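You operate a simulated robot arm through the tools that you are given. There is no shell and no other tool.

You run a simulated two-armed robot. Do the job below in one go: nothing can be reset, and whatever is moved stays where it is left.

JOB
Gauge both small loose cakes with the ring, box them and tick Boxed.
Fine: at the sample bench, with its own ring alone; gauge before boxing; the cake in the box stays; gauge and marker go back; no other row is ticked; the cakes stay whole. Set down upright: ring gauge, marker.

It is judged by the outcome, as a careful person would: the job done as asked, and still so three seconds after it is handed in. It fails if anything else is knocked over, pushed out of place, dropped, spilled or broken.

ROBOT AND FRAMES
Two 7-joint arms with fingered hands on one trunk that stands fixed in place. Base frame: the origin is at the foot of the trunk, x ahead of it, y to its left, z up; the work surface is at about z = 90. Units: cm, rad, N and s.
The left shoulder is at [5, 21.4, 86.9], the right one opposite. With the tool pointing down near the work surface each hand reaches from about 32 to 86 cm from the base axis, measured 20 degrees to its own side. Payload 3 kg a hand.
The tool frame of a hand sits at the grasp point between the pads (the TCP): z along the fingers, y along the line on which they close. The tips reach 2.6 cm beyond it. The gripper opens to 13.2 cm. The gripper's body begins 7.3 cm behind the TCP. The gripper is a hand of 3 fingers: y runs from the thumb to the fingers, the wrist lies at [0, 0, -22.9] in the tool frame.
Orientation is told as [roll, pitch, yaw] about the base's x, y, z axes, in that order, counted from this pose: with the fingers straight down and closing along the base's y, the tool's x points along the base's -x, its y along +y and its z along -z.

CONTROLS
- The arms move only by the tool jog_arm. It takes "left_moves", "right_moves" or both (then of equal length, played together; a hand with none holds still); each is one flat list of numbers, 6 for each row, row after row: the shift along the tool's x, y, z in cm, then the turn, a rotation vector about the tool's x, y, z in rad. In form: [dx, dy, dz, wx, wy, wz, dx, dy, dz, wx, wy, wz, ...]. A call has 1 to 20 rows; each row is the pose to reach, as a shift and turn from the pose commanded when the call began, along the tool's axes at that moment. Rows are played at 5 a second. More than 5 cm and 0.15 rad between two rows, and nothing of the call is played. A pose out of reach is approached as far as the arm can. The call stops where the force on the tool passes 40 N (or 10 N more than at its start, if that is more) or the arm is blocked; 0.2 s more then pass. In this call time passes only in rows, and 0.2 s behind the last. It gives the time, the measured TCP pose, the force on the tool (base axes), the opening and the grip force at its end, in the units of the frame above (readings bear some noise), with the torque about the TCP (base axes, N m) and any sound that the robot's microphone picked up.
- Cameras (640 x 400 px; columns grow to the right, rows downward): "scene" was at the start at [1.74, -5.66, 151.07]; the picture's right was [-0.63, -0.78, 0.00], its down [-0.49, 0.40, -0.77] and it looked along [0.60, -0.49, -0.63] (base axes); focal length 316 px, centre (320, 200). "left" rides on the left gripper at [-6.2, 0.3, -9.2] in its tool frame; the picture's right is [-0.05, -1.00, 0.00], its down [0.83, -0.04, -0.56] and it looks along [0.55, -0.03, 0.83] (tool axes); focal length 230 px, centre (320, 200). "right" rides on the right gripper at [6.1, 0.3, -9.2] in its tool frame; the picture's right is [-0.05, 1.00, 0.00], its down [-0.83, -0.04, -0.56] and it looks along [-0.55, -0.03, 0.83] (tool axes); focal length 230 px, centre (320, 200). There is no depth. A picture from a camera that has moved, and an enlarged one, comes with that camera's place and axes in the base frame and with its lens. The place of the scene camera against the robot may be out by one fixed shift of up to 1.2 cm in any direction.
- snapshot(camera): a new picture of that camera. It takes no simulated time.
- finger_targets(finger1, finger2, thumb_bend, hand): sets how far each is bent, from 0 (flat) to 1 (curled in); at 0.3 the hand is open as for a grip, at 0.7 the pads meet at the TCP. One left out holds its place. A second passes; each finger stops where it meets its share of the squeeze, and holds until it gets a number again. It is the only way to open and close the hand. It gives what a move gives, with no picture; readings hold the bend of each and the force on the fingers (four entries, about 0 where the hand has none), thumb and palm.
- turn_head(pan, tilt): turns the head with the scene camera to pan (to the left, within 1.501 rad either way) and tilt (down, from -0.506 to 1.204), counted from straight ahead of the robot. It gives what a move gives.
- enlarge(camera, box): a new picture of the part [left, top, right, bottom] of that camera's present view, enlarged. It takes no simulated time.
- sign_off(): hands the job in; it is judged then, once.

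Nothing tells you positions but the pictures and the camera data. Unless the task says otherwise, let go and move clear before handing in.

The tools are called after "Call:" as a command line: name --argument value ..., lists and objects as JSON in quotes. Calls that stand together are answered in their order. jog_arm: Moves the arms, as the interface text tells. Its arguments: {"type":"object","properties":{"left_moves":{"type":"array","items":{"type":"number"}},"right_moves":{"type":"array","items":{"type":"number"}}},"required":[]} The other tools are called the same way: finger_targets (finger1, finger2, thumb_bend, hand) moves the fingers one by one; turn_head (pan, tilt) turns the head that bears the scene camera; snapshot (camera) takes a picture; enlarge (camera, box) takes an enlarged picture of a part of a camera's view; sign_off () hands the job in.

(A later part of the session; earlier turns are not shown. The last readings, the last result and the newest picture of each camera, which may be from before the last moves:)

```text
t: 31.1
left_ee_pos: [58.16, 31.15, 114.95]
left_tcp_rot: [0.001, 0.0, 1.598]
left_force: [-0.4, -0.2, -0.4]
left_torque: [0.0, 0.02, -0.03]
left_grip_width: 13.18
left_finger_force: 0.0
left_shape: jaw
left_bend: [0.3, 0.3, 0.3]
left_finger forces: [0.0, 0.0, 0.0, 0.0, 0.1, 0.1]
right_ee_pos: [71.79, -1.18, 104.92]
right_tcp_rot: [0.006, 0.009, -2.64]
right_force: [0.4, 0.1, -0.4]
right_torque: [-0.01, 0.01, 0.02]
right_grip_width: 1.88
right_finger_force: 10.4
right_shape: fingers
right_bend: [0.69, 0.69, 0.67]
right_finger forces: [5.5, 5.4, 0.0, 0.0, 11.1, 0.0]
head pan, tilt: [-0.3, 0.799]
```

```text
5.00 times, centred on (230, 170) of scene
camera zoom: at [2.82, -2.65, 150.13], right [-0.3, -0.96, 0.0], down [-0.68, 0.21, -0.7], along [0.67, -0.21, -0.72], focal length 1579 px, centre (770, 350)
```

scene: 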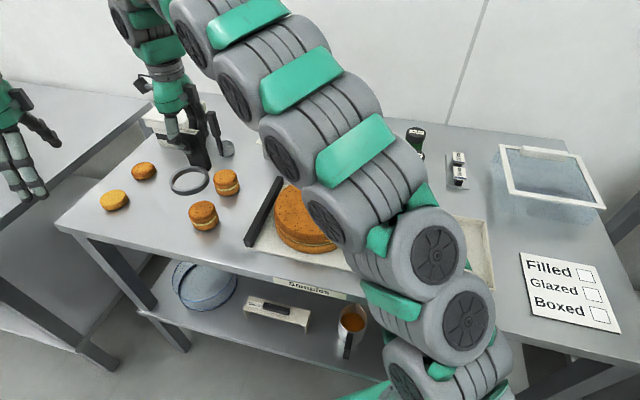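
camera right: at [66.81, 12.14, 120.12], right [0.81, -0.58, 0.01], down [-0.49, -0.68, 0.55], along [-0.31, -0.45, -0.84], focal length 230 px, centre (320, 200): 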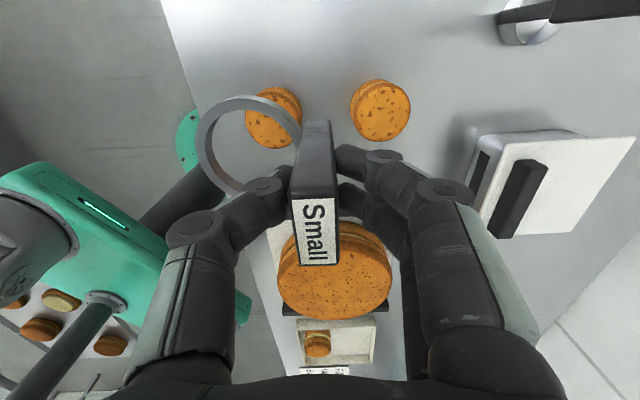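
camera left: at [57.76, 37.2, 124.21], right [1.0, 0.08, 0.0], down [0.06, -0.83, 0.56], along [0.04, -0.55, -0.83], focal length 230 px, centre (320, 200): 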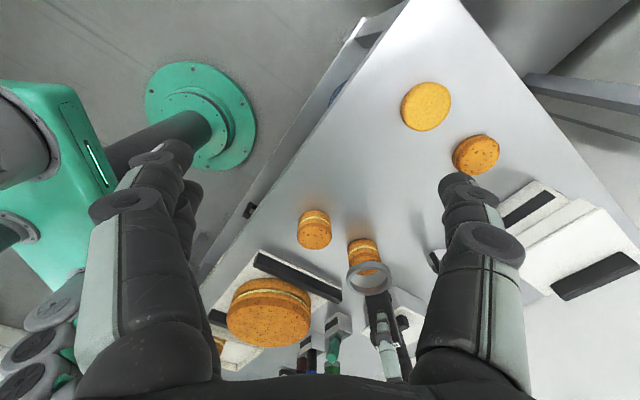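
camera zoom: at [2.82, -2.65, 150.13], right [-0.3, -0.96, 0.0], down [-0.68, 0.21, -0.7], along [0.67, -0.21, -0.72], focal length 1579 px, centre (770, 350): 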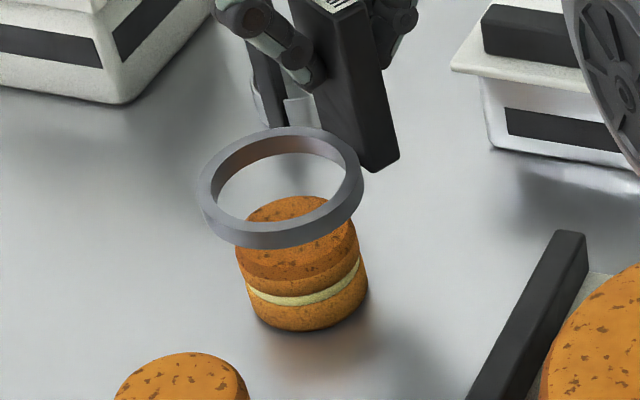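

The ring is above cake B and needs about -0.45 cm in x. I correct this and lower to just over the cake's top.

Call:
jog_arm --right_moves '[-0.42, -0.17, 0, 0, 0, 0, -0.42, -0.17, 1.0, 0, 0, 0, -0.42, -0.17, 2.1, 0, 0, 0]'

Call:
enlarge --camera "left" --box '[310, 220, 410, 300]'

Call:
enlarge --camera "right" --box '[185, 75, 325, 195]'

Call:
enlarge --camera "scene" --box '[180, 130, 280, 210]'

```text
t: 31.9
left_ee_pos: [58.26, 31.16, 114.92]
left_tcp_rot: [0.001, 0.0, 1.597]
left_force: [0.1, 0.3, 0.2]
left_torque: [0.02, -0.01, -0.03]
left_grip_width: 13.18
left_finger_force: 0.1
left_shape: jaw
left_bend: [0.3, 0.3, 0.3]
left_finger forces: [0.0, 0.0, 0.0, 0.0, 0.1, 0.0]
right_ee_pos: [71.53, -1.13, 102.82]
right_tcp_rot: [0.004, 0.009, -2.637]
right_force: [0.0, 0.5, -1.0]
right_torque: [-0.02, -0.02, -0.01]
right_grip_width: 1.89
right_finger_force: 11.3
right_shape: fingers
right_bend: [0.69, 0.69, 0.67]
right_finger forces: [5.5, 5.3, 0.0, 0.0, 11.0, 0.0]
head pan, tilt: [-0.3, 0.799]
```

```text
5.00 times, centred on (360, 260) of left
camera zoom: at [57.76, 37.19, 124.21], right [1.0, 0.08, 0.0], down [0.06, -0.83, 0.56], along [0.04, -0.55, -0.83], focal length 1150 px, centre (120, -100)
```

zoom: 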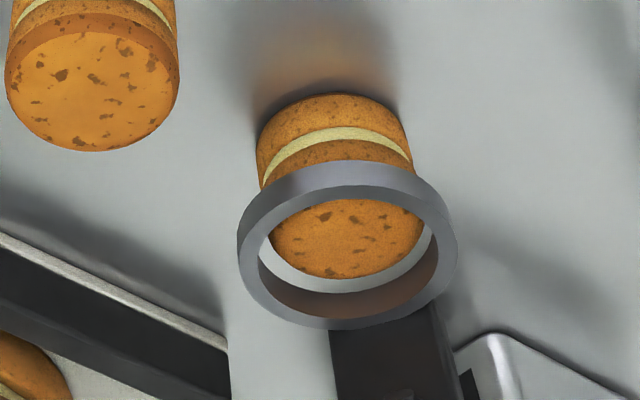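

```text
3.33 times, centred on (255, 135) of right
camera zoom: at [76.96, 1.57, 111.92], right [0.44, -0.9, 0.01], down [-0.75, -0.36, 0.55], along [-0.49, -0.24, -0.84], focal length 767 px, centre (537, 417)
```

zoom: 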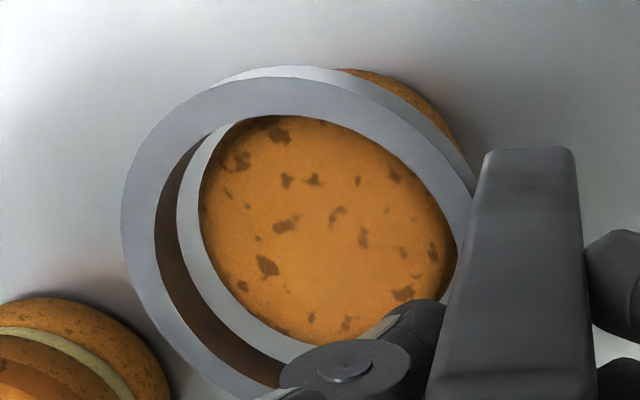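

```text
5.00 times, centred on (230, 170) of scene
camera zoom: at [2.82, -2.65, 150.13], right [-0.3, -0.96, 0.0], down [-0.68, 0.21, -0.7], along [0.67, -0.21, -0.72], focal length 1579 px, centre (770, 350)
```

zoom: 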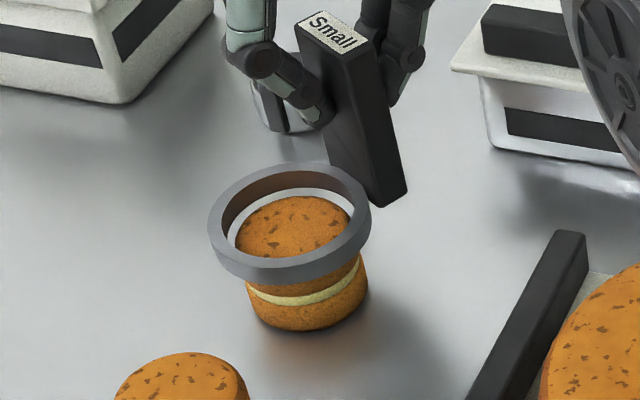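

Alignment is within a millimetre or so; a tiny trim and down another 0.6 cm.

Call:
jog_arm --right_moves '[0, 0.08, 0, 0, 0, 0, 0, 0.08, 0.3, 0, 0, 0, 0, 0.08, 0.6, 0, 0, 0]'

Call:
enlarge --camera "left" --box '[310, 220, 410, 300]'

Call:
enlarge --camera "right" --box '[185, 75, 325, 195]'

Call:
enlarge --camera "scene" --box '[180, 130, 280, 210]'

```text
t: 32.7
left_ee_pos: [58.16, 31.21, 114.93]
left_tcp_rot: [0.002, 0.0, 1.597]
left_force: [0.2, -1.0, 0.1]
left_torque: [0.02, 0.01, 0.0]
left_grip_width: 13.2
left_finger_force: 0.0
left_shape: jaw
left_bend: [0.3, 0.3, 0.3]
left_finger forces: [0.1, 0.1, 0.0, 0.1, 0.0, 0.1]
right_ee_pos: [71.49, -1.29, 102.12]
right_tcp_rot: [0.006, 0.01, -2.637]
right_force: [-0.1, 0.0, -1.1]
right_torque: [-0.02, 0.0, 0.03]
right_grip_width: 1.88
right_finger_force: 10.7
right_shape: fingers
right_bend: [0.69, 0.69, 0.67]
right_finger forces: [5.5, 5.4, 0.1, 0.1, 11.0, 0.1]
head pan, tilt: [-0.3, 0.799]
```

```text
5.00 times, centred on (360, 260) of left
camera zoom: at [57.77, 37.19, 124.21], right [1.0, 0.08, 0.0], down [0.06, -0.83, 0.56], along [0.04, -0.55, -0.83], focal length 1150 px, centre (120, -100)
```

zoom: 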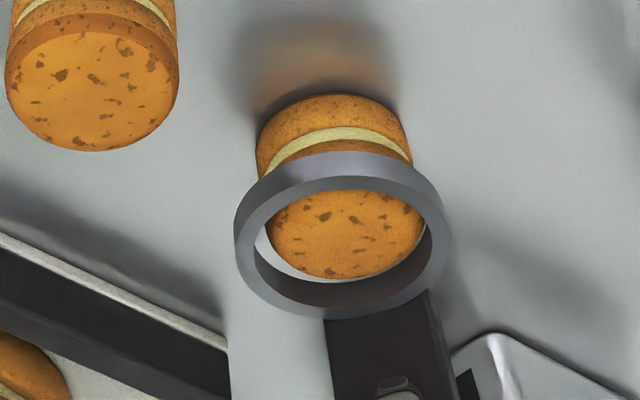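

```text
3.33 times, centred on (255, 135) of right
camera zoom: at [76.91, 1.4, 111.31], right [0.44, -0.9, 0.01], down [-0.75, -0.36, 0.55], along [-0.49, -0.24, -0.84], focal length 767 px, centre (537, 417)
```

zoom: 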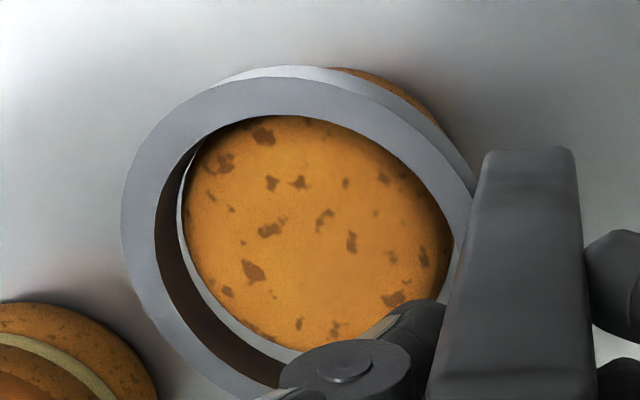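

```text
5.00 times, centred on (230, 170) of scene
camera zoom: at [2.82, -2.65, 150.13], right [-0.3, -0.96, 0.0], down [-0.68, 0.21, -0.7], along [0.67, -0.21, -0.72], focal length 1579 px, centre (770, 350)
```

zoom: 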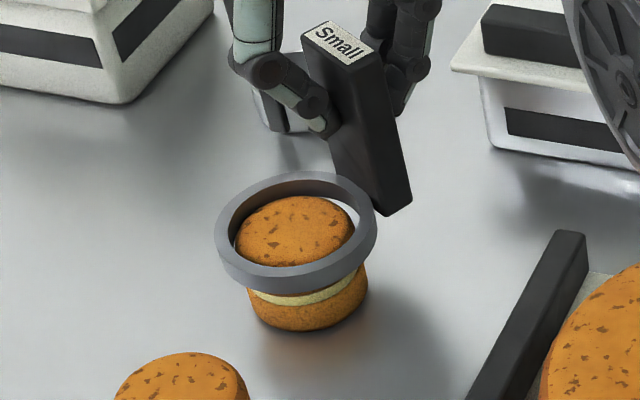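

Very close; trim by under a millimetre and continue down.

Call:
jog_arm --right_moves '[0.06, -0.04, 0, 0, 0, 0, 0.06, -0.04, 0.25, 0, 0, 0, 0.06, -0.04, 0.5, 0, 0, 0]'

Call:
enlarge --camera "left" --box '[310, 220, 410, 300]'

Call:
enlarge --camera "right" --box '[185, 75, 325, 195]'

Call:
enlarge --camera "scene" --box '[180, 130, 280, 210]'

```text
t: 33.5
left_ee_pos: [58.09, 31.13, 114.96]
left_tcp_rot: [0.0, -0.001, 1.598]
left_force: [0.0, -0.7, -0.2]
left_torque: [0.0, 0.02, 0.0]
left_grip_width: 13.21
left_finger_force: 0.0
left_shape: jaw
left_bend: [0.3, 0.3, 0.3]
left_finger forces: [0.0, 0.0, 0.0, 0.0, 0.0, 0.0]
right_ee_pos: [71.59, -1.29, 101.66]
right_tcp_rot: [0.007, 0.01, -2.637]
right_force: [-0.1, -0.1, -0.7]
right_torque: [0.0, -0.01, 0.03]
right_grip_width: 1.88
right_finger_force: 11.0
right_shape: fingers
right_bend: [0.69, 0.69, 0.67]
right_finger forces: [5.5, 5.4, 0.0, 0.0, 11.0, 0.0]
head pan, tilt: [-0.3, 0.799]
```

```text
5.00 times, centred on (360, 260) of left
camera zoom: at [57.76, 37.19, 124.21], right [1.0, 0.08, 0.0], down [0.06, -0.83, 0.56], along [0.04, -0.55, -0.83], focal length 1150 px, centre (120, -100)
```

zoom: 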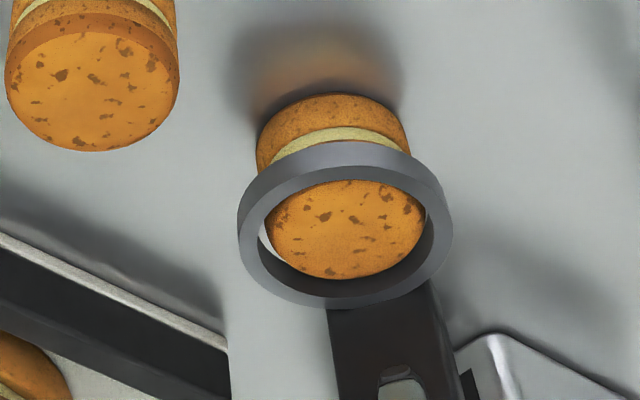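

```text
3.33 times, centred on (255, 135) of right
camera zoom: at [77.08, 1.42, 110.84], right [0.44, -0.9, 0.01], down [-0.75, -0.36, 0.55], along [-0.49, -0.24, -0.84], focal length 767 px, centre (537, 417)
```

zoom: 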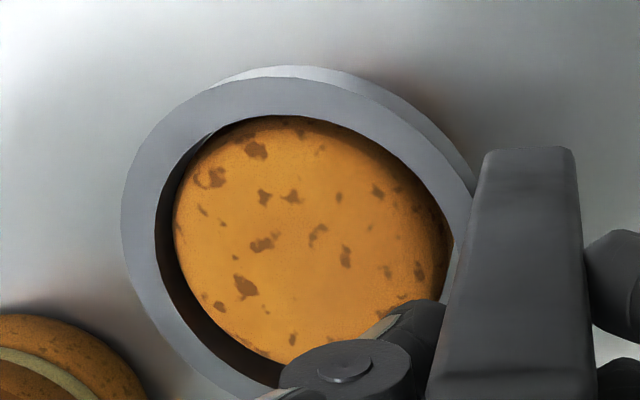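

```text
5.00 times, centred on (230, 170) of scene
camera zoom: at [2.82, -2.66, 150.13], right [-0.3, -0.96, 0.0], down [-0.68, 0.21, -0.7], along [0.67, -0.21, -0.72], focal length 1579 px, centre (770, 350)
```

zoom: 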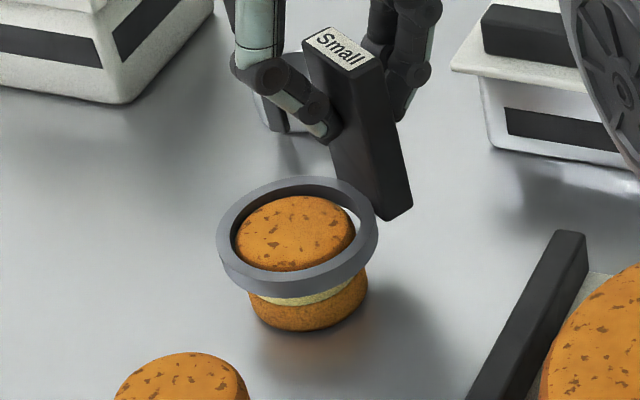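

I nudge the ring 0.1 cm toward +y before going further, then check.

Call:
jog_arm --right_moves '[0.05, -0.09, 0, 0, 0, 0, 0.05, -0.09, 0.1, 0, 0, 0]'

Call:
enlarge --camera "left" --box '[310, 220, 410, 300]'

Call:
enlarge --camera "right" --box '[185, 75, 325, 195]'

Call:
enlarge --camera "scene" --box '[180, 130, 280, 210]'

```text
t: 34.1
left_ee_pos: [58.16, 31.02, 114.91]
left_tcp_rot: [0.001, 0.0, 1.598]
left_force: [-0.2, 0.1, -0.3]
left_torque: [-0.03, 0.0, 0.02]
left_grip_width: 13.22
left_finger_force: 0.1
left_shape: jaw
left_bend: [0.3, 0.3, 0.3]
left_finger forces: [0.1, 0.0, 0.1, 0.1, 0.0, 0.0]
right_ee_pos: [71.8, -1.12, 101.4]
right_tcp_rot: [0.008, 0.009, -2.635]
right_force: [0.1, 0.0, -0.1]
right_torque: [0.01, -0.02, -0.05]
right_grip_width: 1.91
right_finger_force: 10.3
right_shape: fingers
right_bend: [0.69, 0.69, 0.67]
right_finger forces: [5.5, 5.4, 0.1, 0.0, 11.0, 0.0]
head pan, tilt: [-0.3, 0.799]
```

```text
5.00 times, centred on (360, 260) of left
camera zoom: at [57.77, 37.19, 124.21], right [1.0, 0.08, 0.0], down [0.06, -0.83, 0.56], along [0.04, -0.55, -0.83], focal length 1150 px, centre (120, -100)
```

zoom: 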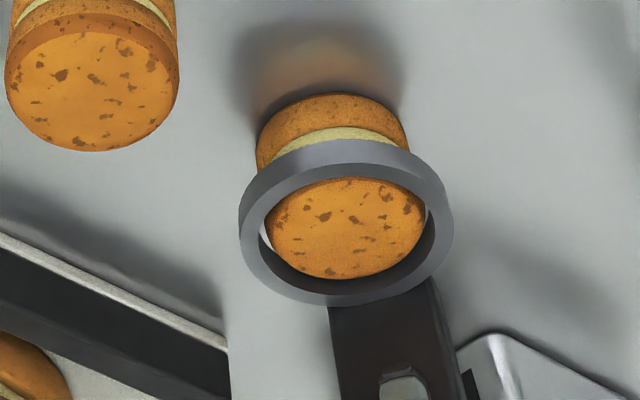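

```text
3.33 times, centred on (255, 135) of right
camera zoom: at [77.12, 1.5, 110.77], right [0.44, -0.9, 0.01], down [-0.75, -0.36, 0.55], along [-0.49, -0.24, -0.84], focal length 767 px, centre (537, 417)
```

zoom: 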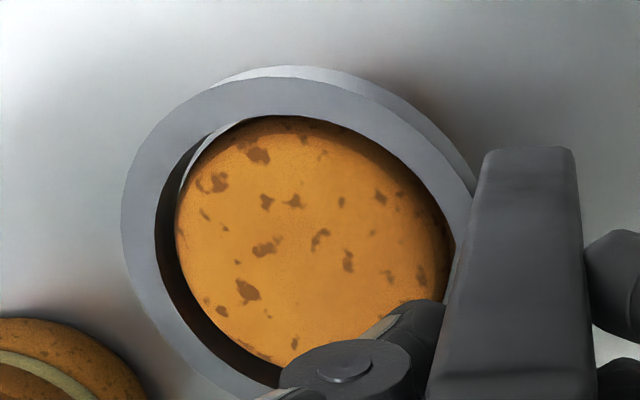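

```text
5.00 times, centred on (230, 170) of scene
camera zoom: at [2.82, -2.66, 150.13], right [-0.3, -0.96, 0.0], down [-0.68, 0.21, -0.7], along [0.67, -0.21, -0.72], focal length 1579 px, centre (770, 350)
```

zoom: 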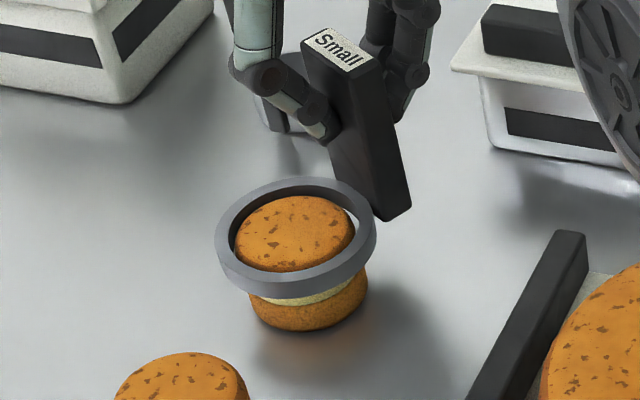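

Gaps remain on all sides. Lowering another half centimetre.

Call:
jog_arm --right_moves '[0.02, -0.05, 0.25, 0, 0, 0, 0.02, -0.05, 0.5, 0, 0, 0]'

Call:
enlarge --camera "left" --box '[310, 220, 410, 300]'

Call:
enlarge --camera "right" --box '[185, 75, 325, 195]'

Call:
enlarge --camera "scene" --box '[180, 130, 280, 210]'

```text
t: 34.7
left_ee_pos: [58.22, 31.06, 114.97]
left_tcp_rot: [0.0, -0.002, 1.595]
left_force: [-0.8, 1.2, -0.5]
left_torque: [-0.03, 0.0, -0.03]
left_grip_width: 13.22
left_finger_force: 0.1
left_shape: jaw
left_bend: [0.3, 0.3, 0.3]
left_finger forces: [0.0, 0.0, 0.1, 0.0, 0.1, 0.0]
right_ee_pos: [71.69, -1.24, 101.22]
right_tcp_rot: [0.004, 0.01, -2.637]
right_force: [0.7, -0.4, 0.0]
right_torque: [-0.01, -0.03, 0.01]
right_grip_width: 1.91
right_finger_force: 10.9
right_shape: fingers
right_bend: [0.69, 0.69, 0.67]
right_finger forces: [5.5, 5.5, 0.0, 0.0, 11.0, 0.0]
head pan, tilt: [-0.3, 0.799]
```

```text
5.00 times, centred on (360, 260) of left
camera zoom: at [57.76, 37.19, 124.21], right [1.0, 0.08, 0.0], down [0.06, -0.83, 0.56], along [0.04, -0.55, -0.83], focal length 1150 px, centre (120, -100)
```

zoom: 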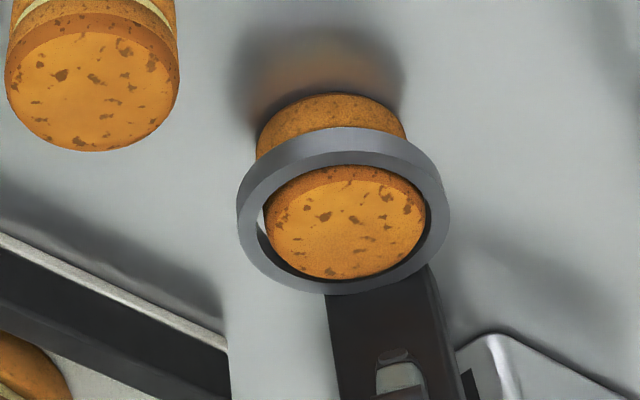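

```text
3.33 times, centred on (255, 135) of right
camera zoom: at [77.08, 1.57, 110.26], right [0.44, -0.9, 0.01], down [-0.75, -0.36, 0.55], along [-0.49, -0.24, -0.84], focal length 767 px, centre (537, 417)
```

zoom: 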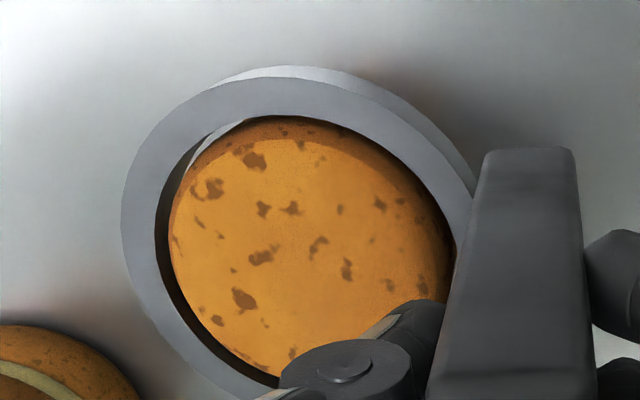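

```text
5.00 times, centred on (230, 170) of scene
camera zoom: at [2.82, -2.66, 150.13], right [-0.3, -0.96, 0.0], down [-0.68, 0.21, -0.7], along [0.67, -0.21, -0.72], focal length 1579 px, centre (770, 350)
```

zoom: 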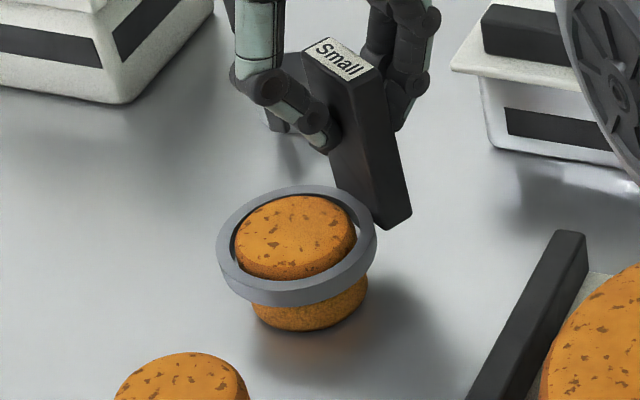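

The ring slips over cake B as well. I trim +x slightly and lower another centimetre.

Call:
jog_arm --right_moves '[0.07, 0.03, 0, 0, 0, 0, 0.07, 0.03, 0.35, 0, 0, 0, 0.07, 0.03, 0.7, 0, 0, 0, 0.07, 0.03, 1.05, 0, 0, 0]'

Call:
enlarge --camera "left" --box '[310, 220, 410, 300]'

Call:
enlarge --camera "right" --box '[185, 75, 325, 195]'

Call:
enlarge --camera "scene" --box '[180, 130, 280, 210]'

```text
t: 35.7
left_ee_pos: [58.23, 31.19, 114.97]
left_tcp_rot: [0.0, 0.001, 1.598]
left_force: [0.1, -0.1, 0.6]
left_torque: [-0.01, 0.02, 0.01]
left_grip_width: 13.17
left_finger_force: 0.0
left_shape: jaw
left_bend: [0.3, 0.3, 0.3]
left_finger forces: [0.1, 0.0, 0.0, 0.0, 0.0, 0.1]
right_ee_pos: [71.87, -1.09, 100.07]
right_tcp_rot: [0.007, 0.009, -2.638]
right_force: [0.1, 0.2, -1.1]
right_torque: [-0.01, -0.01, 0.01]
right_grip_width: 1.88
right_finger_force: 11.5
right_shape: fingers
right_bend: [0.69, 0.69, 0.67]
right_finger forces: [5.5, 5.4, 0.1, 0.0, 11.0, 0.0]
head pan, tilt: [-0.3, 0.799]
```

```text
5.00 times, centred on (360, 260) of left
camera zoom: at [57.77, 37.19, 124.2], right [1.0, 0.08, 0.0], down [0.06, -0.83, 0.56], along [0.04, -0.55, -0.83], focal length 1150 px, centre (120, -100)
```

zoom: 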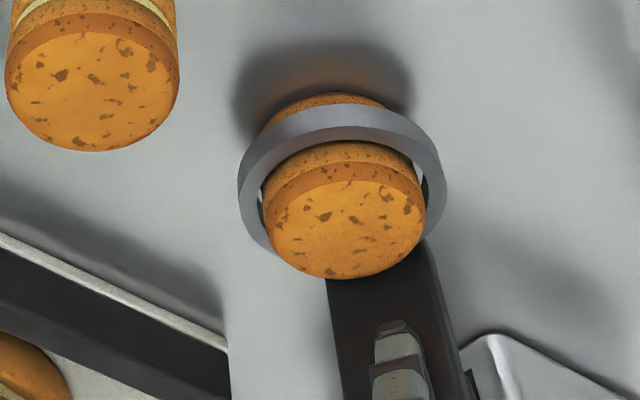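

```text
3.33 times, centred on (255, 135) of right
camera zoom: at [77.2, 1.72, 109.14], right [0.44, -0.9, 0.01], down [-0.75, -0.36, 0.55], along [-0.49, -0.24, -0.84], focal length 767 px, centre (537, 417)
```

zoom: 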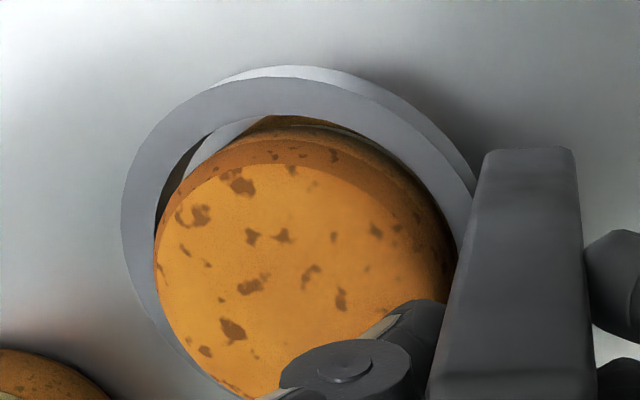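

```text
5.00 times, centred on (230, 170) of scene
camera zoom: at [2.82, -2.66, 150.13], right [-0.3, -0.96, 0.0], down [-0.68, 0.21, -0.7], along [0.67, -0.21, -0.72], focal length 1579 px, centre (770, 350)
```

zoom: 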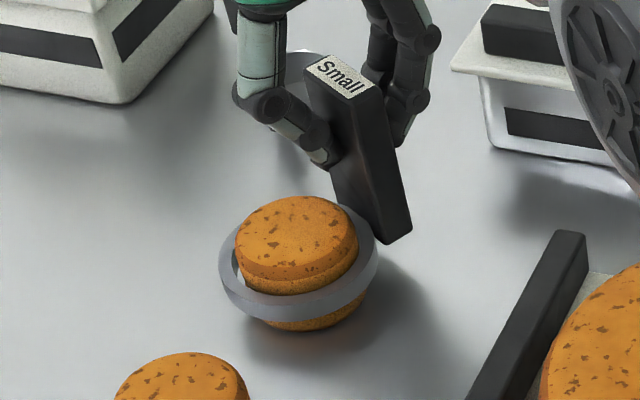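

Both side gaps are visible. I trim 0.1 cm toward -y and lower another centimetre.

Call:
jog_arm --right_moves '[-0.05, 0.08, 0, 0, 0, 0, -0.05, 0.08, 0.35, 0, 0, 0, -0.05, 0.08, 0.7, 0, 0, 0, -0.05, 0.08, 1.05, 0, 0, 0]'

Call:
enlarge --camera "left" --box '[310, 220, 410, 300]'

Call:
enlarge --camera "right" --box '[185, 75, 325, 195]'

Call:
enlarge --camera "scene" --box '[180, 130, 280, 210]'

```text
t: 36.7
left_ee_pos: [58.24, 31.17, 114.97]
left_tcp_rot: [0.0, -0.001, 1.597]
left_force: [-0.3, -0.2, -0.9]
left_torque: [-0.01, 0.01, 0.03]
left_grip_width: 13.2
left_finger_force: 0.2
left_shape: jaw
left_bend: [0.3, 0.3, 0.3]
left_finger forces: [0.0, 0.0, 0.0, 0.0, 0.0, 0.0]
right_ee_pos: [71.72, -1.18, 98.88]
right_tcp_rot: [0.007, 0.009, -2.639]
right_force: [-0.7, -0.2, -1.0]
right_torque: [-0.03, -0.02, 0.01]
right_grip_width: 1.89
right_finger_force: 11.1
right_shape: fingers
right_bend: [0.69, 0.69, 0.67]
right_finger forces: [5.5, 5.4, 0.1, 0.0, 10.9, 0.0]
head pan, tilt: [-0.3, 0.799]
```

```text
5.00 times, centred on (360, 260) of left
camera zoom: at [57.77, 37.19, 124.21], right [1.0, 0.08, 0.0], down [0.06, -0.83, 0.56], along [0.04, -0.55, -0.83], focal length 1150 px, centre (120, -100)
```

zoom: 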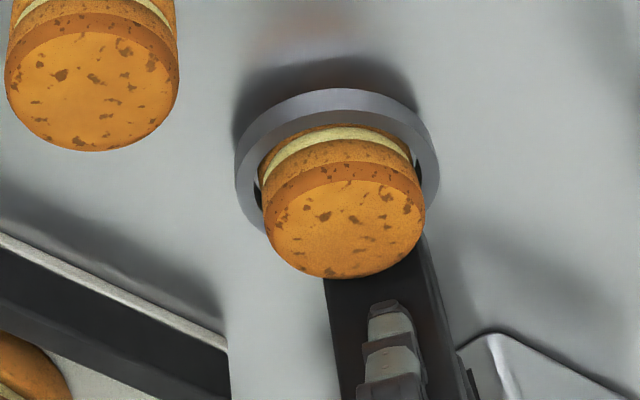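

```text
3.33 times, centred on (255, 135) of right
camera zoom: at [77.17, 1.54, 108.12], right [0.44, -0.9, 0.01], down [-0.75, -0.36, 0.55], along [-0.49, -0.24, -0.84], focal length 767 px, centre (537, 417)
```

zoom: 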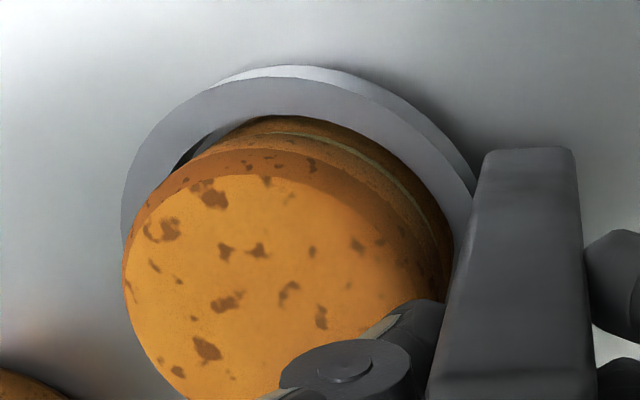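

```text
5.00 times, centred on (230, 170) of scene
camera zoom: at [2.82, -2.66, 150.13], right [-0.3, -0.96, 0.0], down [-0.68, 0.21, -0.7], along [0.67, -0.21, -0.72], focal length 1579 px, centre (770, 350)
```

zoom: 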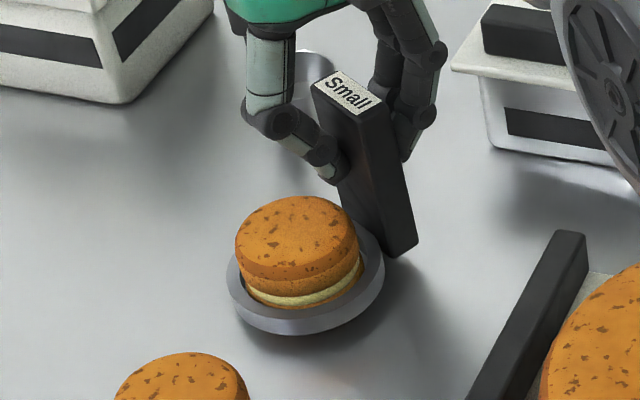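

Cake B sits freely in the ring. I lower the last centimetre to the table.

Call:
jog_arm --right_moves '[0.02, 0, 0.3, 0, 0, 0, 0.02, 0, 0.6, 0, 0, 0, 0.02, 0, 0.85, 0, 0, 0, 0.02, 0, 0.95, 0, 0, 0, 0.02, 0, 0.95, 0, 0, 0]'

Call:
enlarge --camera "left" --box '[310, 220, 410, 300]'

Call:
enlarge --camera "scene" --box '[180, 130, 280, 210]'

```text
t: 37.9
left_ee_pos: [58.17, 31.18, 114.94]
left_tcp_rot: [0.0, 0.0, 1.597]
left_force: [0.8, 0.7, -0.1]
left_torque: [-0.01, 0.01, -0.02]
left_grip_width: 13.2
left_finger_force: 0.0
left_shape: jaw
left_bend: [0.3, 0.3, 0.3]
left_finger forces: [0.0, 0.1, 0.0, 0.0, 0.0, 0.0]
right_ee_pos: [71.87, -1.33, 97.9]
right_tcp_rot: [0.005, 0.009, -2.637]
right_force: [0.2, 0.1, -0.5]
right_torque: [-0.01, 0.0, 0.0]
right_grip_width: 1.85
right_finger_force: 11.2
right_shape: fingers
right_bend: [0.69, 0.69, 0.67]
right_finger forces: [5.5, 5.5, 0.0, 0.0, 11.1, 0.1]
head pan, tilt: [-0.3, 0.799]
```

```text
5.00 times, centred on (360, 260) of left
camera zoom: at [57.77, 37.19, 124.21], right [1.0, 0.08, 0.0], down [0.06, -0.83, 0.56], along [0.04, -0.55, -0.83], focal length 1150 px, centre (120, -100)
```

zoom: 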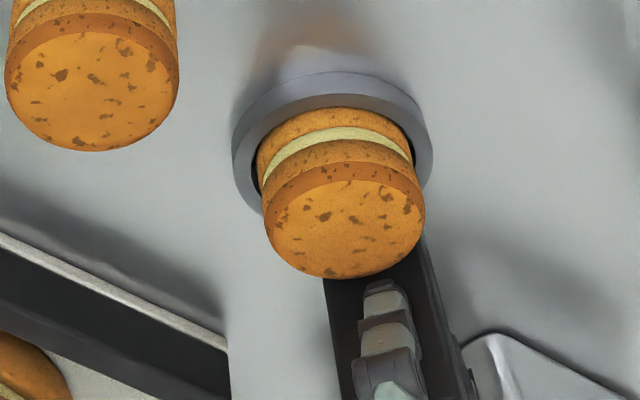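

```text
5.00 times, centred on (230, 170) of scene
camera zoom: at [2.82, -2.65, 150.13], right [-0.3, -0.96, 0.0], down [-0.68, 0.21, -0.7], along [0.67, -0.21, -0.72], focal length 1579 px, centre (770, 350)
```

zoom: 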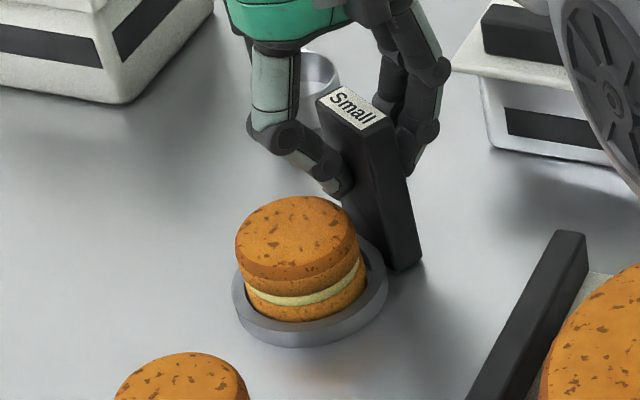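

Cake B is gauged too: ring right down around it, cake undisturbed. I lift the ring straight off.

Call:
jog_arm --right_moves '[0, 0, -0.4, 0, 0, 0, 0, 0, -0.9, 0, 0, 0, 0, 0, -1.5, 0, 0, 0, 0, 0, -2.2, 0, 0, 0, 0, 0, -3.0, 0, 0, 0, 0, 0, -4.0, 0, 0, 0, 0, 0, -5.2, 0, 0, 0, 0, 0, -6.9, 0, 0, 0]'

Call:
snapshot --camera "left"

```text
t: 39.7
left_ee_pos: [58.22, 31.26, 114.92]
left_tcp_rot: [0.001, -0.001, 1.597]
left_force: [0.4, -0.3, 0.9]
left_torque: [0.03, -0.01, 0.02]
left_grip_width: 13.2
left_finger_force: 0.0
left_shape: jaw
left_bend: [0.3, 0.3, 0.3]
left_finger forces: [0.1, 0.1, 0.0, 0.0, 0.0, 0.1]
right_ee_pos: [71.63, -1.14, 105.02]
right_tcp_rot: [0.007, 0.009, -2.638]
right_force: [0.1, 0.2, -0.9]
right_torque: [-0.02, 0.02, 0.0]
right_grip_width: 1.88
right_finger_force: 11.1
right_shape: fingers
right_bend: [0.69, 0.69, 0.67]
right_finger forces: [5.6, 5.5, 0.1, 0.0, 10.9, 0.1]
head pan, tilt: [-0.3, 0.799]
```

```text
taken
camera left: at [57.77, 37.19, 124.2], right [1.0, 0.08, 0.0], down [0.06, -0.83, 0.56], along [0.04, -0.55, -0.83], focal length 230 px, centre (320, 200)
```

left: 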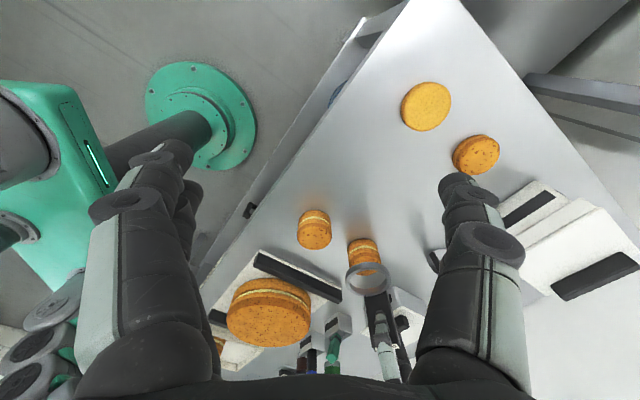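

Both cakes stand where they were. Now I carry the gauge back high over the bench toward its home spot.

Call:
jog_arm --right_moves '[-2.71, -0.44, -2.76, 0, 0, 0, -5.42, -0.89, -5.52, 0, 0, 0, -8.13, -1.33, -8.28, 0, 0, 0, -10.15, 2.35, -8.68, 0, 0, -0.0625, -12.18, 6.03, -9.07, 0, 0, -0.125, -14.2, 9.71, -9.47, 0, 0, -0.1875, -16.23, 13.39, -9.86, 0, 0, -0.25, -18.25, 17.07, -10.26, 0, 0, -0.3125, -17.64, 20.07, -8.74, 0, 0, -0.375, -17.03, 23.07, -7.21, 0, 0, -0.4375, -16.42, 26.07, -5.69, 0, 0, -0.5]'

Call:
snapshot --camera "right"

Call:
snapshot --camera "scene"

```text
t: 42.1
left_ee_pos: [58.26, 31.13, 115.08]
left_tcp_rot: [-0.001, -0.001, 1.596]
left_force: [0.7, 0.2, 0.7]
left_torque: [-0.02, 0.03, -0.02]
left_grip_width: 13.18
left_finger_force: 0.1
left_shape: jaw
left_bend: [0.3, 0.3, 0.3]
left_finger forces: [0.0, 0.0, 0.0, 0.0, 0.1, 0.0]
right_ee_pos: [70.15, -32.0, 110.34]
right_tcp_rot: [0.011, 0.006, -2.135]
right_force: [0.0, 1.1, -1.2]
right_torque: [0.01, 0.0, -0.01]
right_grip_width: 1.9
right_finger_force: 10.8
right_shape: fingers
right_bend: [0.69, 0.69, 0.67]
right_finger forces: [5.4, 5.3, 0.0, 0.1, 11.0, 0.1]
head pan, tilt: [-0.3, 0.799]
```

```text
taken
camera right: at [73.51, -26.99, 119.54], right [0.82, -0.58, 0.01], down [-0.49, -0.68, 0.55], along [-0.31, -0.45, -0.83], focal length 230 px, centre (320, 200)
```

right: 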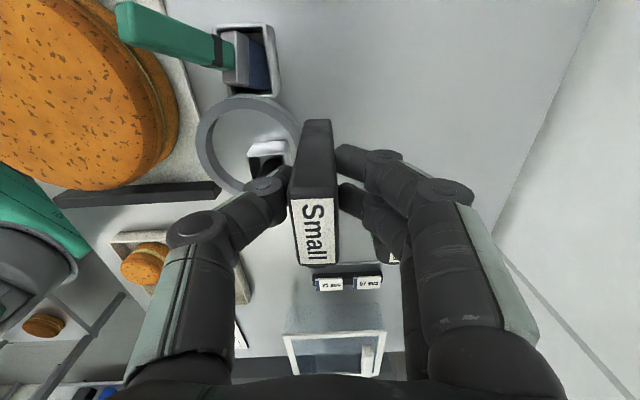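

```text
taken
```

scene: 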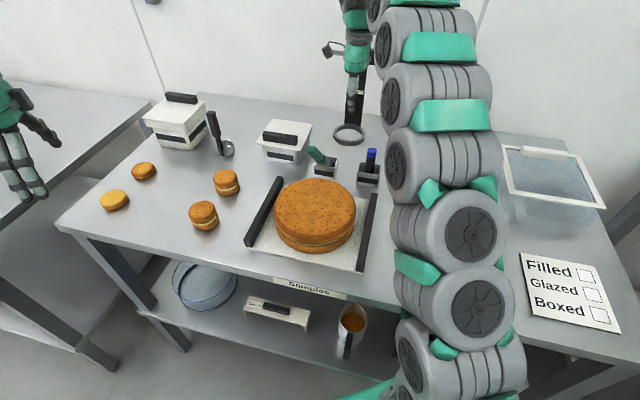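

The green stamp in its holder now leans — it must have been brushed during a transit. I'll look closely at it before doing anything else.

Call:
enlarge --camera "scene" --box '[280, 110, 400, 210]'

Call:
enlarge --camera "right" --box '[100, 0, 320, 140]'

Call:
enlarge --camera "left" --box '[280, 270, 430, 390]'

```text
4.00 times, centred on (340, 160) of scene
camera zoom: at [2.82, -2.66, 150.13], right [-0.3, -0.96, 0.0], down [-0.68, 0.21, -0.7], along [0.67, -0.21, -0.72], focal length 1263 px, centre (240, 360)
```

zoom: 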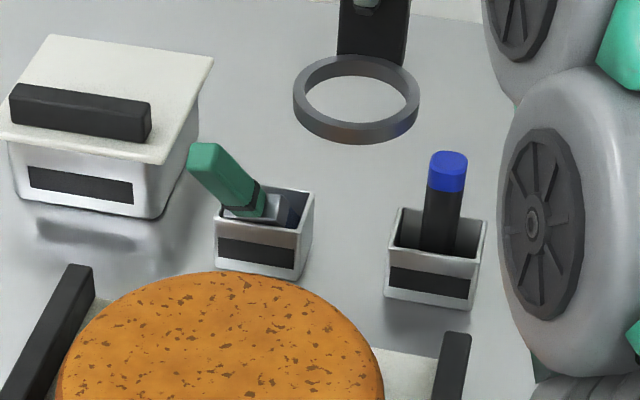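

```text
2.86 times, centred on (210, 70) of right
camera zoom: at [73.51, -26.99, 119.54], right [0.82, -0.58, 0.01], down [-0.49, -0.68, 0.55], along [-0.31, -0.45, -0.83], focal length 657 px, centre (634, 571)
```

zoom: 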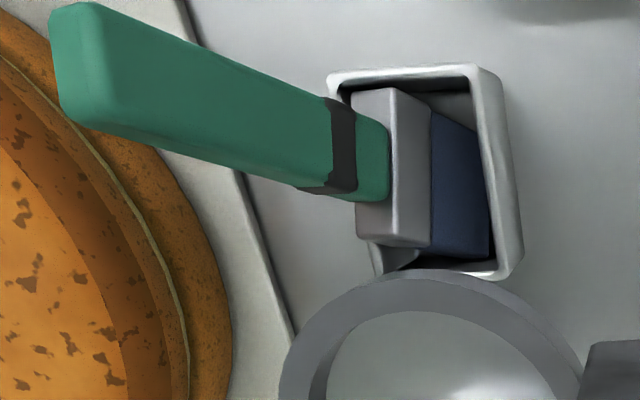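

```text
3.33 times, centred on (355, 330) of left
camera zoom: at [57.76, 37.2, 124.21], right [1.0, 0.08, 0.0], down [0.06, -0.83, 0.56], along [0.04, -0.55, -0.83], focal length 767 px, centre (203, -233)
```

zoom: 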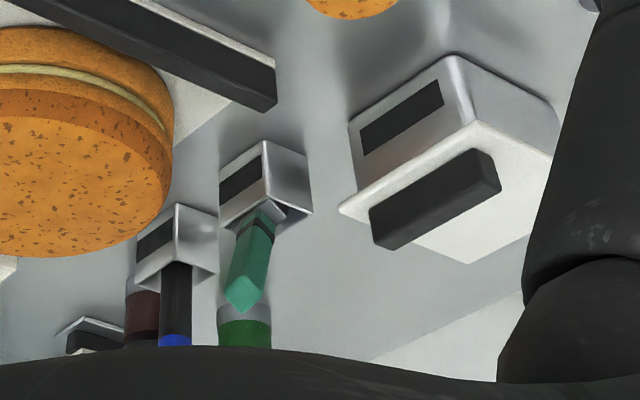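

The stamp leans inside its holder; I'll set it upright again after putting the gauge down. First I bring the gauge down to its home spot.

Call:
jog_arm --right_moves '[-0.09, 2.3, 2.45, 0, 0, 0, -0.17, 4.59, 4.89, 0, 0, 0, -0.28, 6.29, 6.9, -0.01, 0, 0, -0.38, 7.99, 8.92, -0.02, 0, 0, -0.46, 9.55, 11.13, -0.03, 0, 0]'

Call:
snapshot --camera "right"

Call:
enlarge --camera "scene" --box '[280, 80, 440, 200]'

```text
t: 43.3
left_ee_pos: [58.18, 31.09, 114.9]
left_tcp_rot: [0.0, 0.001, 1.596]
left_force: [-0.3, -0.7, 1.2]
left_torque: [0.0, 0.02, 0.0]
left_grip_width: 13.19
left_finger_force: 0.1
left_shape: jaw
left_bend: [0.3, 0.3, 0.3]
left_finger forces: [0.0, 0.1, 0.0, 0.0, 0.1, 0.1]
right_ee_pos: [78.06, -37.67, 99.57]
right_tcp_rot: [0.041, 0.006, -2.137]
right_force: [0.4, -0.4, -1.3]
right_torque: [0.02, 0.04, -0.01]
right_grip_width: 1.88
right_finger_force: 10.9
right_shape: fingers
right_bend: [0.69, 0.69, 0.67]
right_finger forces: [5.5, 5.4, 0.1, 0.0, 10.9, 0.0]
head pan, tilt: [-0.3, 0.799]
```

```text
taken
camera right: at [81.21, -32.38, 108.66], right [0.81, -0.58, 0.04], down [-0.5, -0.67, 0.55], along [-0.29, -0.47, -0.84], focal length 230 px, centre (320, 200)
```

right: 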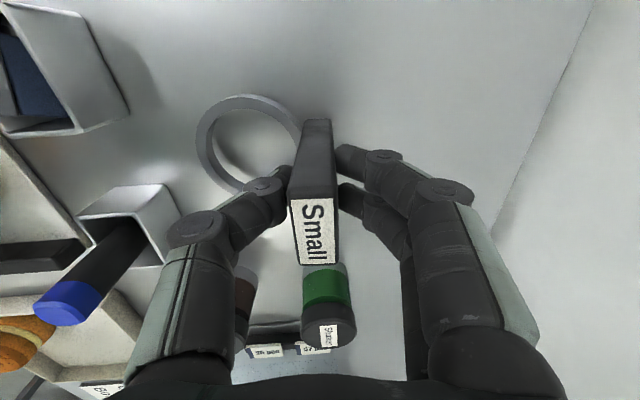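

```text
3.33 times, centred on (360, 140) of scene
camera zoom: at [2.82, -2.66, 150.13], right [-0.3, -0.96, 0.0], down [-0.68, 0.21, -0.7], along [0.67, -0.21, -0.72], focal length 1052 px, centre (187, 400)
```

zoom: 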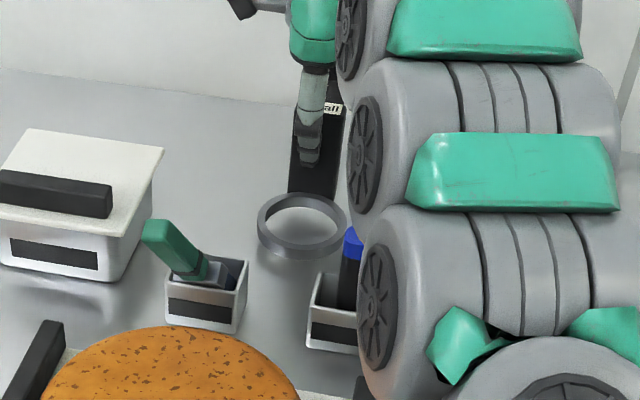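

Home spot reached; lowering the last centimetre while watching the force.

Call:
jog_arm --right_moves '[0, 0.1, 0.4, 0, 0, 0, 0, 0.2, 0.8, 0, 0, 0, 0, 0.2, 1.1, 0, 0, 0]'

Call:
jog_arm --right_moves '[0, 0, 0.15, 0, 0, 0, 0, 0, 0.3, 0, 0, 0]'

Call:
snapshot --camera "right"

Call:
enlarge --camera "scene" --box '[320, 80, 420, 180]'

```text
t: 44.1
left_ee_pos: [58.18, 31.11, 114.93]
left_tcp_rot: [-0.001, -0.001, 1.598]
left_force: [0.0, 0.3, -0.3]
left_torque: [0.01, 0.02, 0.01]
left_grip_width: 13.22
left_finger_force: 0.1
left_shape: jaw
left_bend: [0.3, 0.3, 0.3]
left_finger forces: [0.0, 0.1, 0.0, 0.1, 0.0, 0.0]
right_ee_pos: [78.13, -37.65, 98.51]
right_tcp_rot: [0.041, 0.006, -2.135]
right_force: [0.2, 0.4, -0.4]
right_torque: [-0.04, -0.02, -0.03]
right_grip_width: 1.9
right_finger_force: 10.7
right_shape: fingers
right_bend: [0.69, 0.69, 0.67]
right_finger forces: [5.5, 5.3, 0.0, 0.1, 10.9, 0.1]
head pan, tilt: [-0.3, 0.799]
```

```text
t: 44.7
left_ee_pos: [58.11, 31.11, 115.01]
left_tcp_rot: [-0.001, -0.001, 1.597]
left_force: [0.5, 0.1, -0.2]
left_torque: [0.01, -0.03, 0.02]
left_grip_width: 13.2
left_finger_force: 0.1
left_shape: jaw
left_bend: [0.3, 0.3, 0.3]
left_finger forces: [0.0, 0.0, 0.1, 0.0, 0.0, 0.0]
right_ee_pos: [78.19, -37.72, 98.19]
right_tcp_rot: [0.04, 0.006, -2.136]
right_force: [-0.4, 0.1, -1.0]
right_torque: [0.0, 0.01, 0.0]
right_grip_width: 1.9
right_finger_force: 11.3
right_shape: fingers
right_bend: [0.69, 0.69, 0.67]
right_finger forces: [5.5, 5.4, 0.0, 0.1, 11.0, 0.1]
head pan, tilt: [-0.3, 0.799]
```

```text
taken
camera right: at [81.35, -32.4, 107.31], right [0.81, -0.58, 0.04], down [-0.5, -0.67, 0.55], along [-0.29, -0.47, -0.83], focal length 230 px, centre (320, 200)
```

right: 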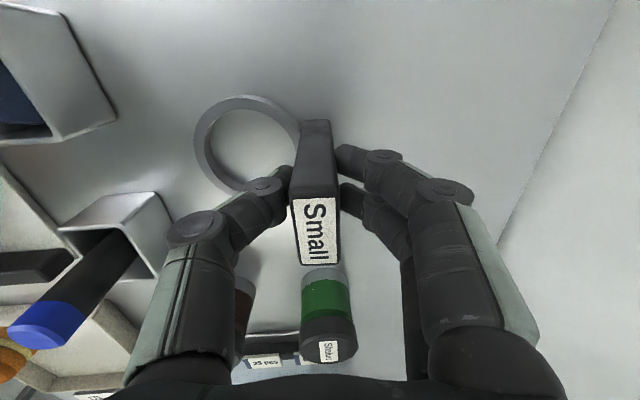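

```text
4.00 times, centred on (370, 130) of scene
camera zoom: at [2.82, -2.66, 150.13], right [-0.3, -0.96, 0.0], down [-0.68, 0.21, -0.7], along [0.67, -0.21, -0.72], focal length 1263 px, centre (120, 480)
```

zoom: 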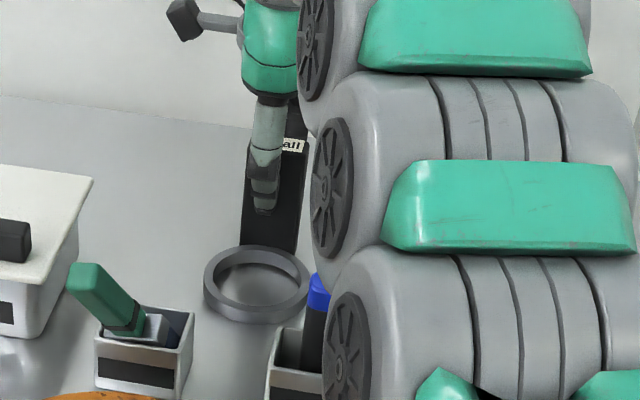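

Not touching yet; continuing in tiny steps.

Call:
jog_arm --right_moves '[0, 0, 0.1, 0, 0, 0, 0, 0, 0.2, 0, 0, 0, 0, 0, 0.2, 0, 0, 0]'

Call:
jog_arm --right_moves '[0, 0, 0.1, 0, 0, 0, 0, 0, 0.2, 0, 0, 0, 0, 0, 0.2, 0, 0, 0]'

Call:
snapshot --camera "right"

```text
t: 45.5
left_ee_pos: [58.2, 31.06, 114.99]
left_tcp_rot: [-0.001, -0.001, 1.595]
left_force: [-0.3, -0.1, -0.2]
left_torque: [0.0, 0.02, 0.0]
left_grip_width: 13.17
left_finger_force: 0.0
left_shape: jaw
left_bend: [0.3, 0.3, 0.3]
left_finger forces: [0.0, 0.1, 0.0, 0.0, 0.0, 0.0]
right_ee_pos: [78.07, -37.75, 97.9]
right_tcp_rot: [0.042, 0.004, -2.137]
right_force: [-0.2, 0.6, -0.4]
right_torque: [0.06, 0.05, -0.03]
right_grip_width: 1.89
right_finger_force: 11.2
right_shape: fingers
right_bend: [0.69, 0.69, 0.67]
right_finger forces: [5.5, 5.4, 0.0, 0.1, 11.0, 0.1]
head pan, tilt: [-0.3, 0.799]
```

```text
t: 46.3
left_ee_pos: [58.25, 31.13, 114.9]
left_tcp_rot: [0.0, 0.0, 1.597]
left_force: [0.2, -0.2, -0.8]
left_torque: [0.01, 0.0, 0.01]
left_grip_width: 13.19
left_finger_force: 0.1
left_shape: jaw
left_bend: [0.3, 0.3, 0.3]
left_finger forces: [0.0, 0.0, 0.0, 0.1, 0.0, 0.0]
right_ee_pos: [78.01, -37.79, 97.76]
right_tcp_rot: [0.041, 0.005, -2.136]
right_force: [-1.0, 0.0, 8.9]
right_torque: [0.04, 0.04, 0.04]
right_grip_width: 1.87
right_finger_force: 13.0
right_shape: fingers
right_bend: [0.69, 0.69, 0.68]
right_finger forces: [6.2, 6.3, 0.1, 0.1, 12.7, 0.1]
head pan, tilt: [-0.3, 0.799]
```

```text
taken
camera right: at [81.27, -32.42, 106.88], right [0.81, -0.58, 0.04], down [-0.5, -0.67, 0.55], along [-0.29, -0.47, -0.84], focal length 230 px, centre (320, 200)
```

right: 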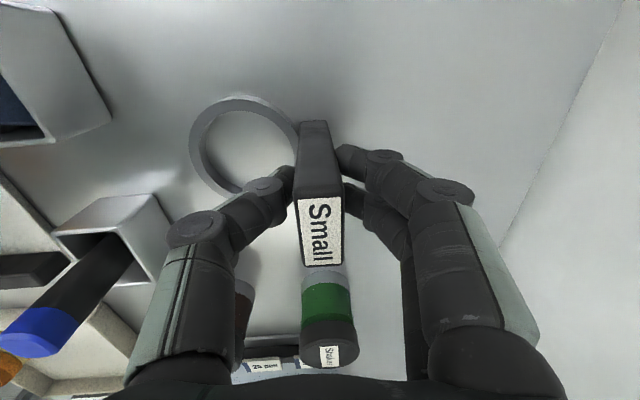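

The gauge is down on the table (9 N contact) and squared upright. I release it gently.

Call:
finger_targets --hand "right" --finger1 0.63 --finger2 0.63 --thumb_bend 0.62

Call:
finger_targets --hand "right" --finger1 0.45 --finger2 0.45 --thumb_bend 0.45

Call:
snapshot --camera "right"

Call:
enlarge --camera "scene" --box '[300, 80, 420, 180]'

```text
t: 47.3
left_ee_pos: [58.17, 31.02, 114.93]
left_tcp_rot: [0.001, 0.0, 1.597]
left_force: [-0.4, 1.0, -0.5]
left_torque: [-0.02, -0.01, 0.02]
left_grip_width: 13.18
left_finger_force: 0.0
left_shape: jaw
left_bend: [0.3, 0.3, 0.3]
left_finger forces: [0.0, 0.0, 0.0, 0.1, 0.0, 0.0]
right_ee_pos: [78.14, -37.58, 97.66]
right_tcp_rot: [0.04, 0.006, -2.137]
right_force: [-0.5, 0.3, -0.2]
right_torque: [0.02, 0.01, 0.01]
right_grip_width: 2.65
right_finger_force: 0.1
right_shape: fingers
right_bend: [0.63, 0.63, 0.62]
right_finger forces: [0.1, 0.1, 0.0, 0.0, 0.1, 0.1]
head pan, tilt: [-0.3, 0.799]
```

```text
t: 48.3
left_ee_pos: [58.29, 31.2, 115.01]
left_tcp_rot: [0.0, 0.001, 1.595]
left_force: [0.5, 0.0, 0.2]
left_torque: [0.02, -0.04, 0.0]
left_grip_width: 13.18
left_finger_force: 0.1
left_shape: jaw
left_bend: [0.3, 0.3, 0.3]
left_finger forces: [0.0, 0.0, 0.0, 0.0, 0.0, 0.0]
right_ee_pos: [78.04, -37.64, 97.62]
right_tcp_rot: [0.039, 0.007, -2.137]
right_force: [-0.2, 0.8, 0.3]
right_torque: [-0.04, -0.03, 0.02]
right_grip_width: 8.4
right_finger_force: 0.0
right_shape: fingers
right_bend: [0.45, 0.45, 0.45]
right_finger forces: [0.1, 0.0, 0.0, 0.1, 0.0, 0.0]
head pan, tilt: [-0.3, 0.799]
```

```text
taken
camera right: at [81.27, -32.43, 106.83], right [0.81, -0.58, 0.04], down [-0.5, -0.67, 0.55], along [-0.29, -0.47, -0.83], focal length 230 px, centre (320, 200)
```

right: 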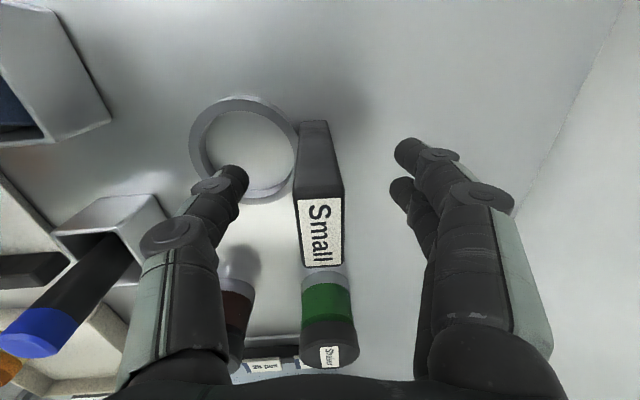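

```text
4.00 times, centred on (360, 130) of scene
camera zoom: at [2.82, -2.65, 150.13], right [-0.3, -0.96, 0.0], down [-0.68, 0.21, -0.7], along [0.67, -0.21, -0.72], focal length 1263 px, centre (160, 480)
```

zoom: 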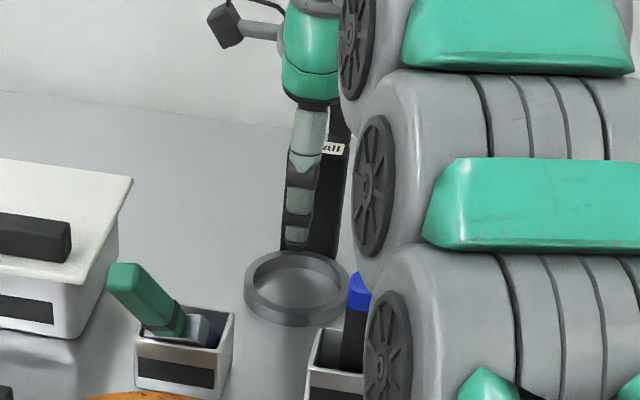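

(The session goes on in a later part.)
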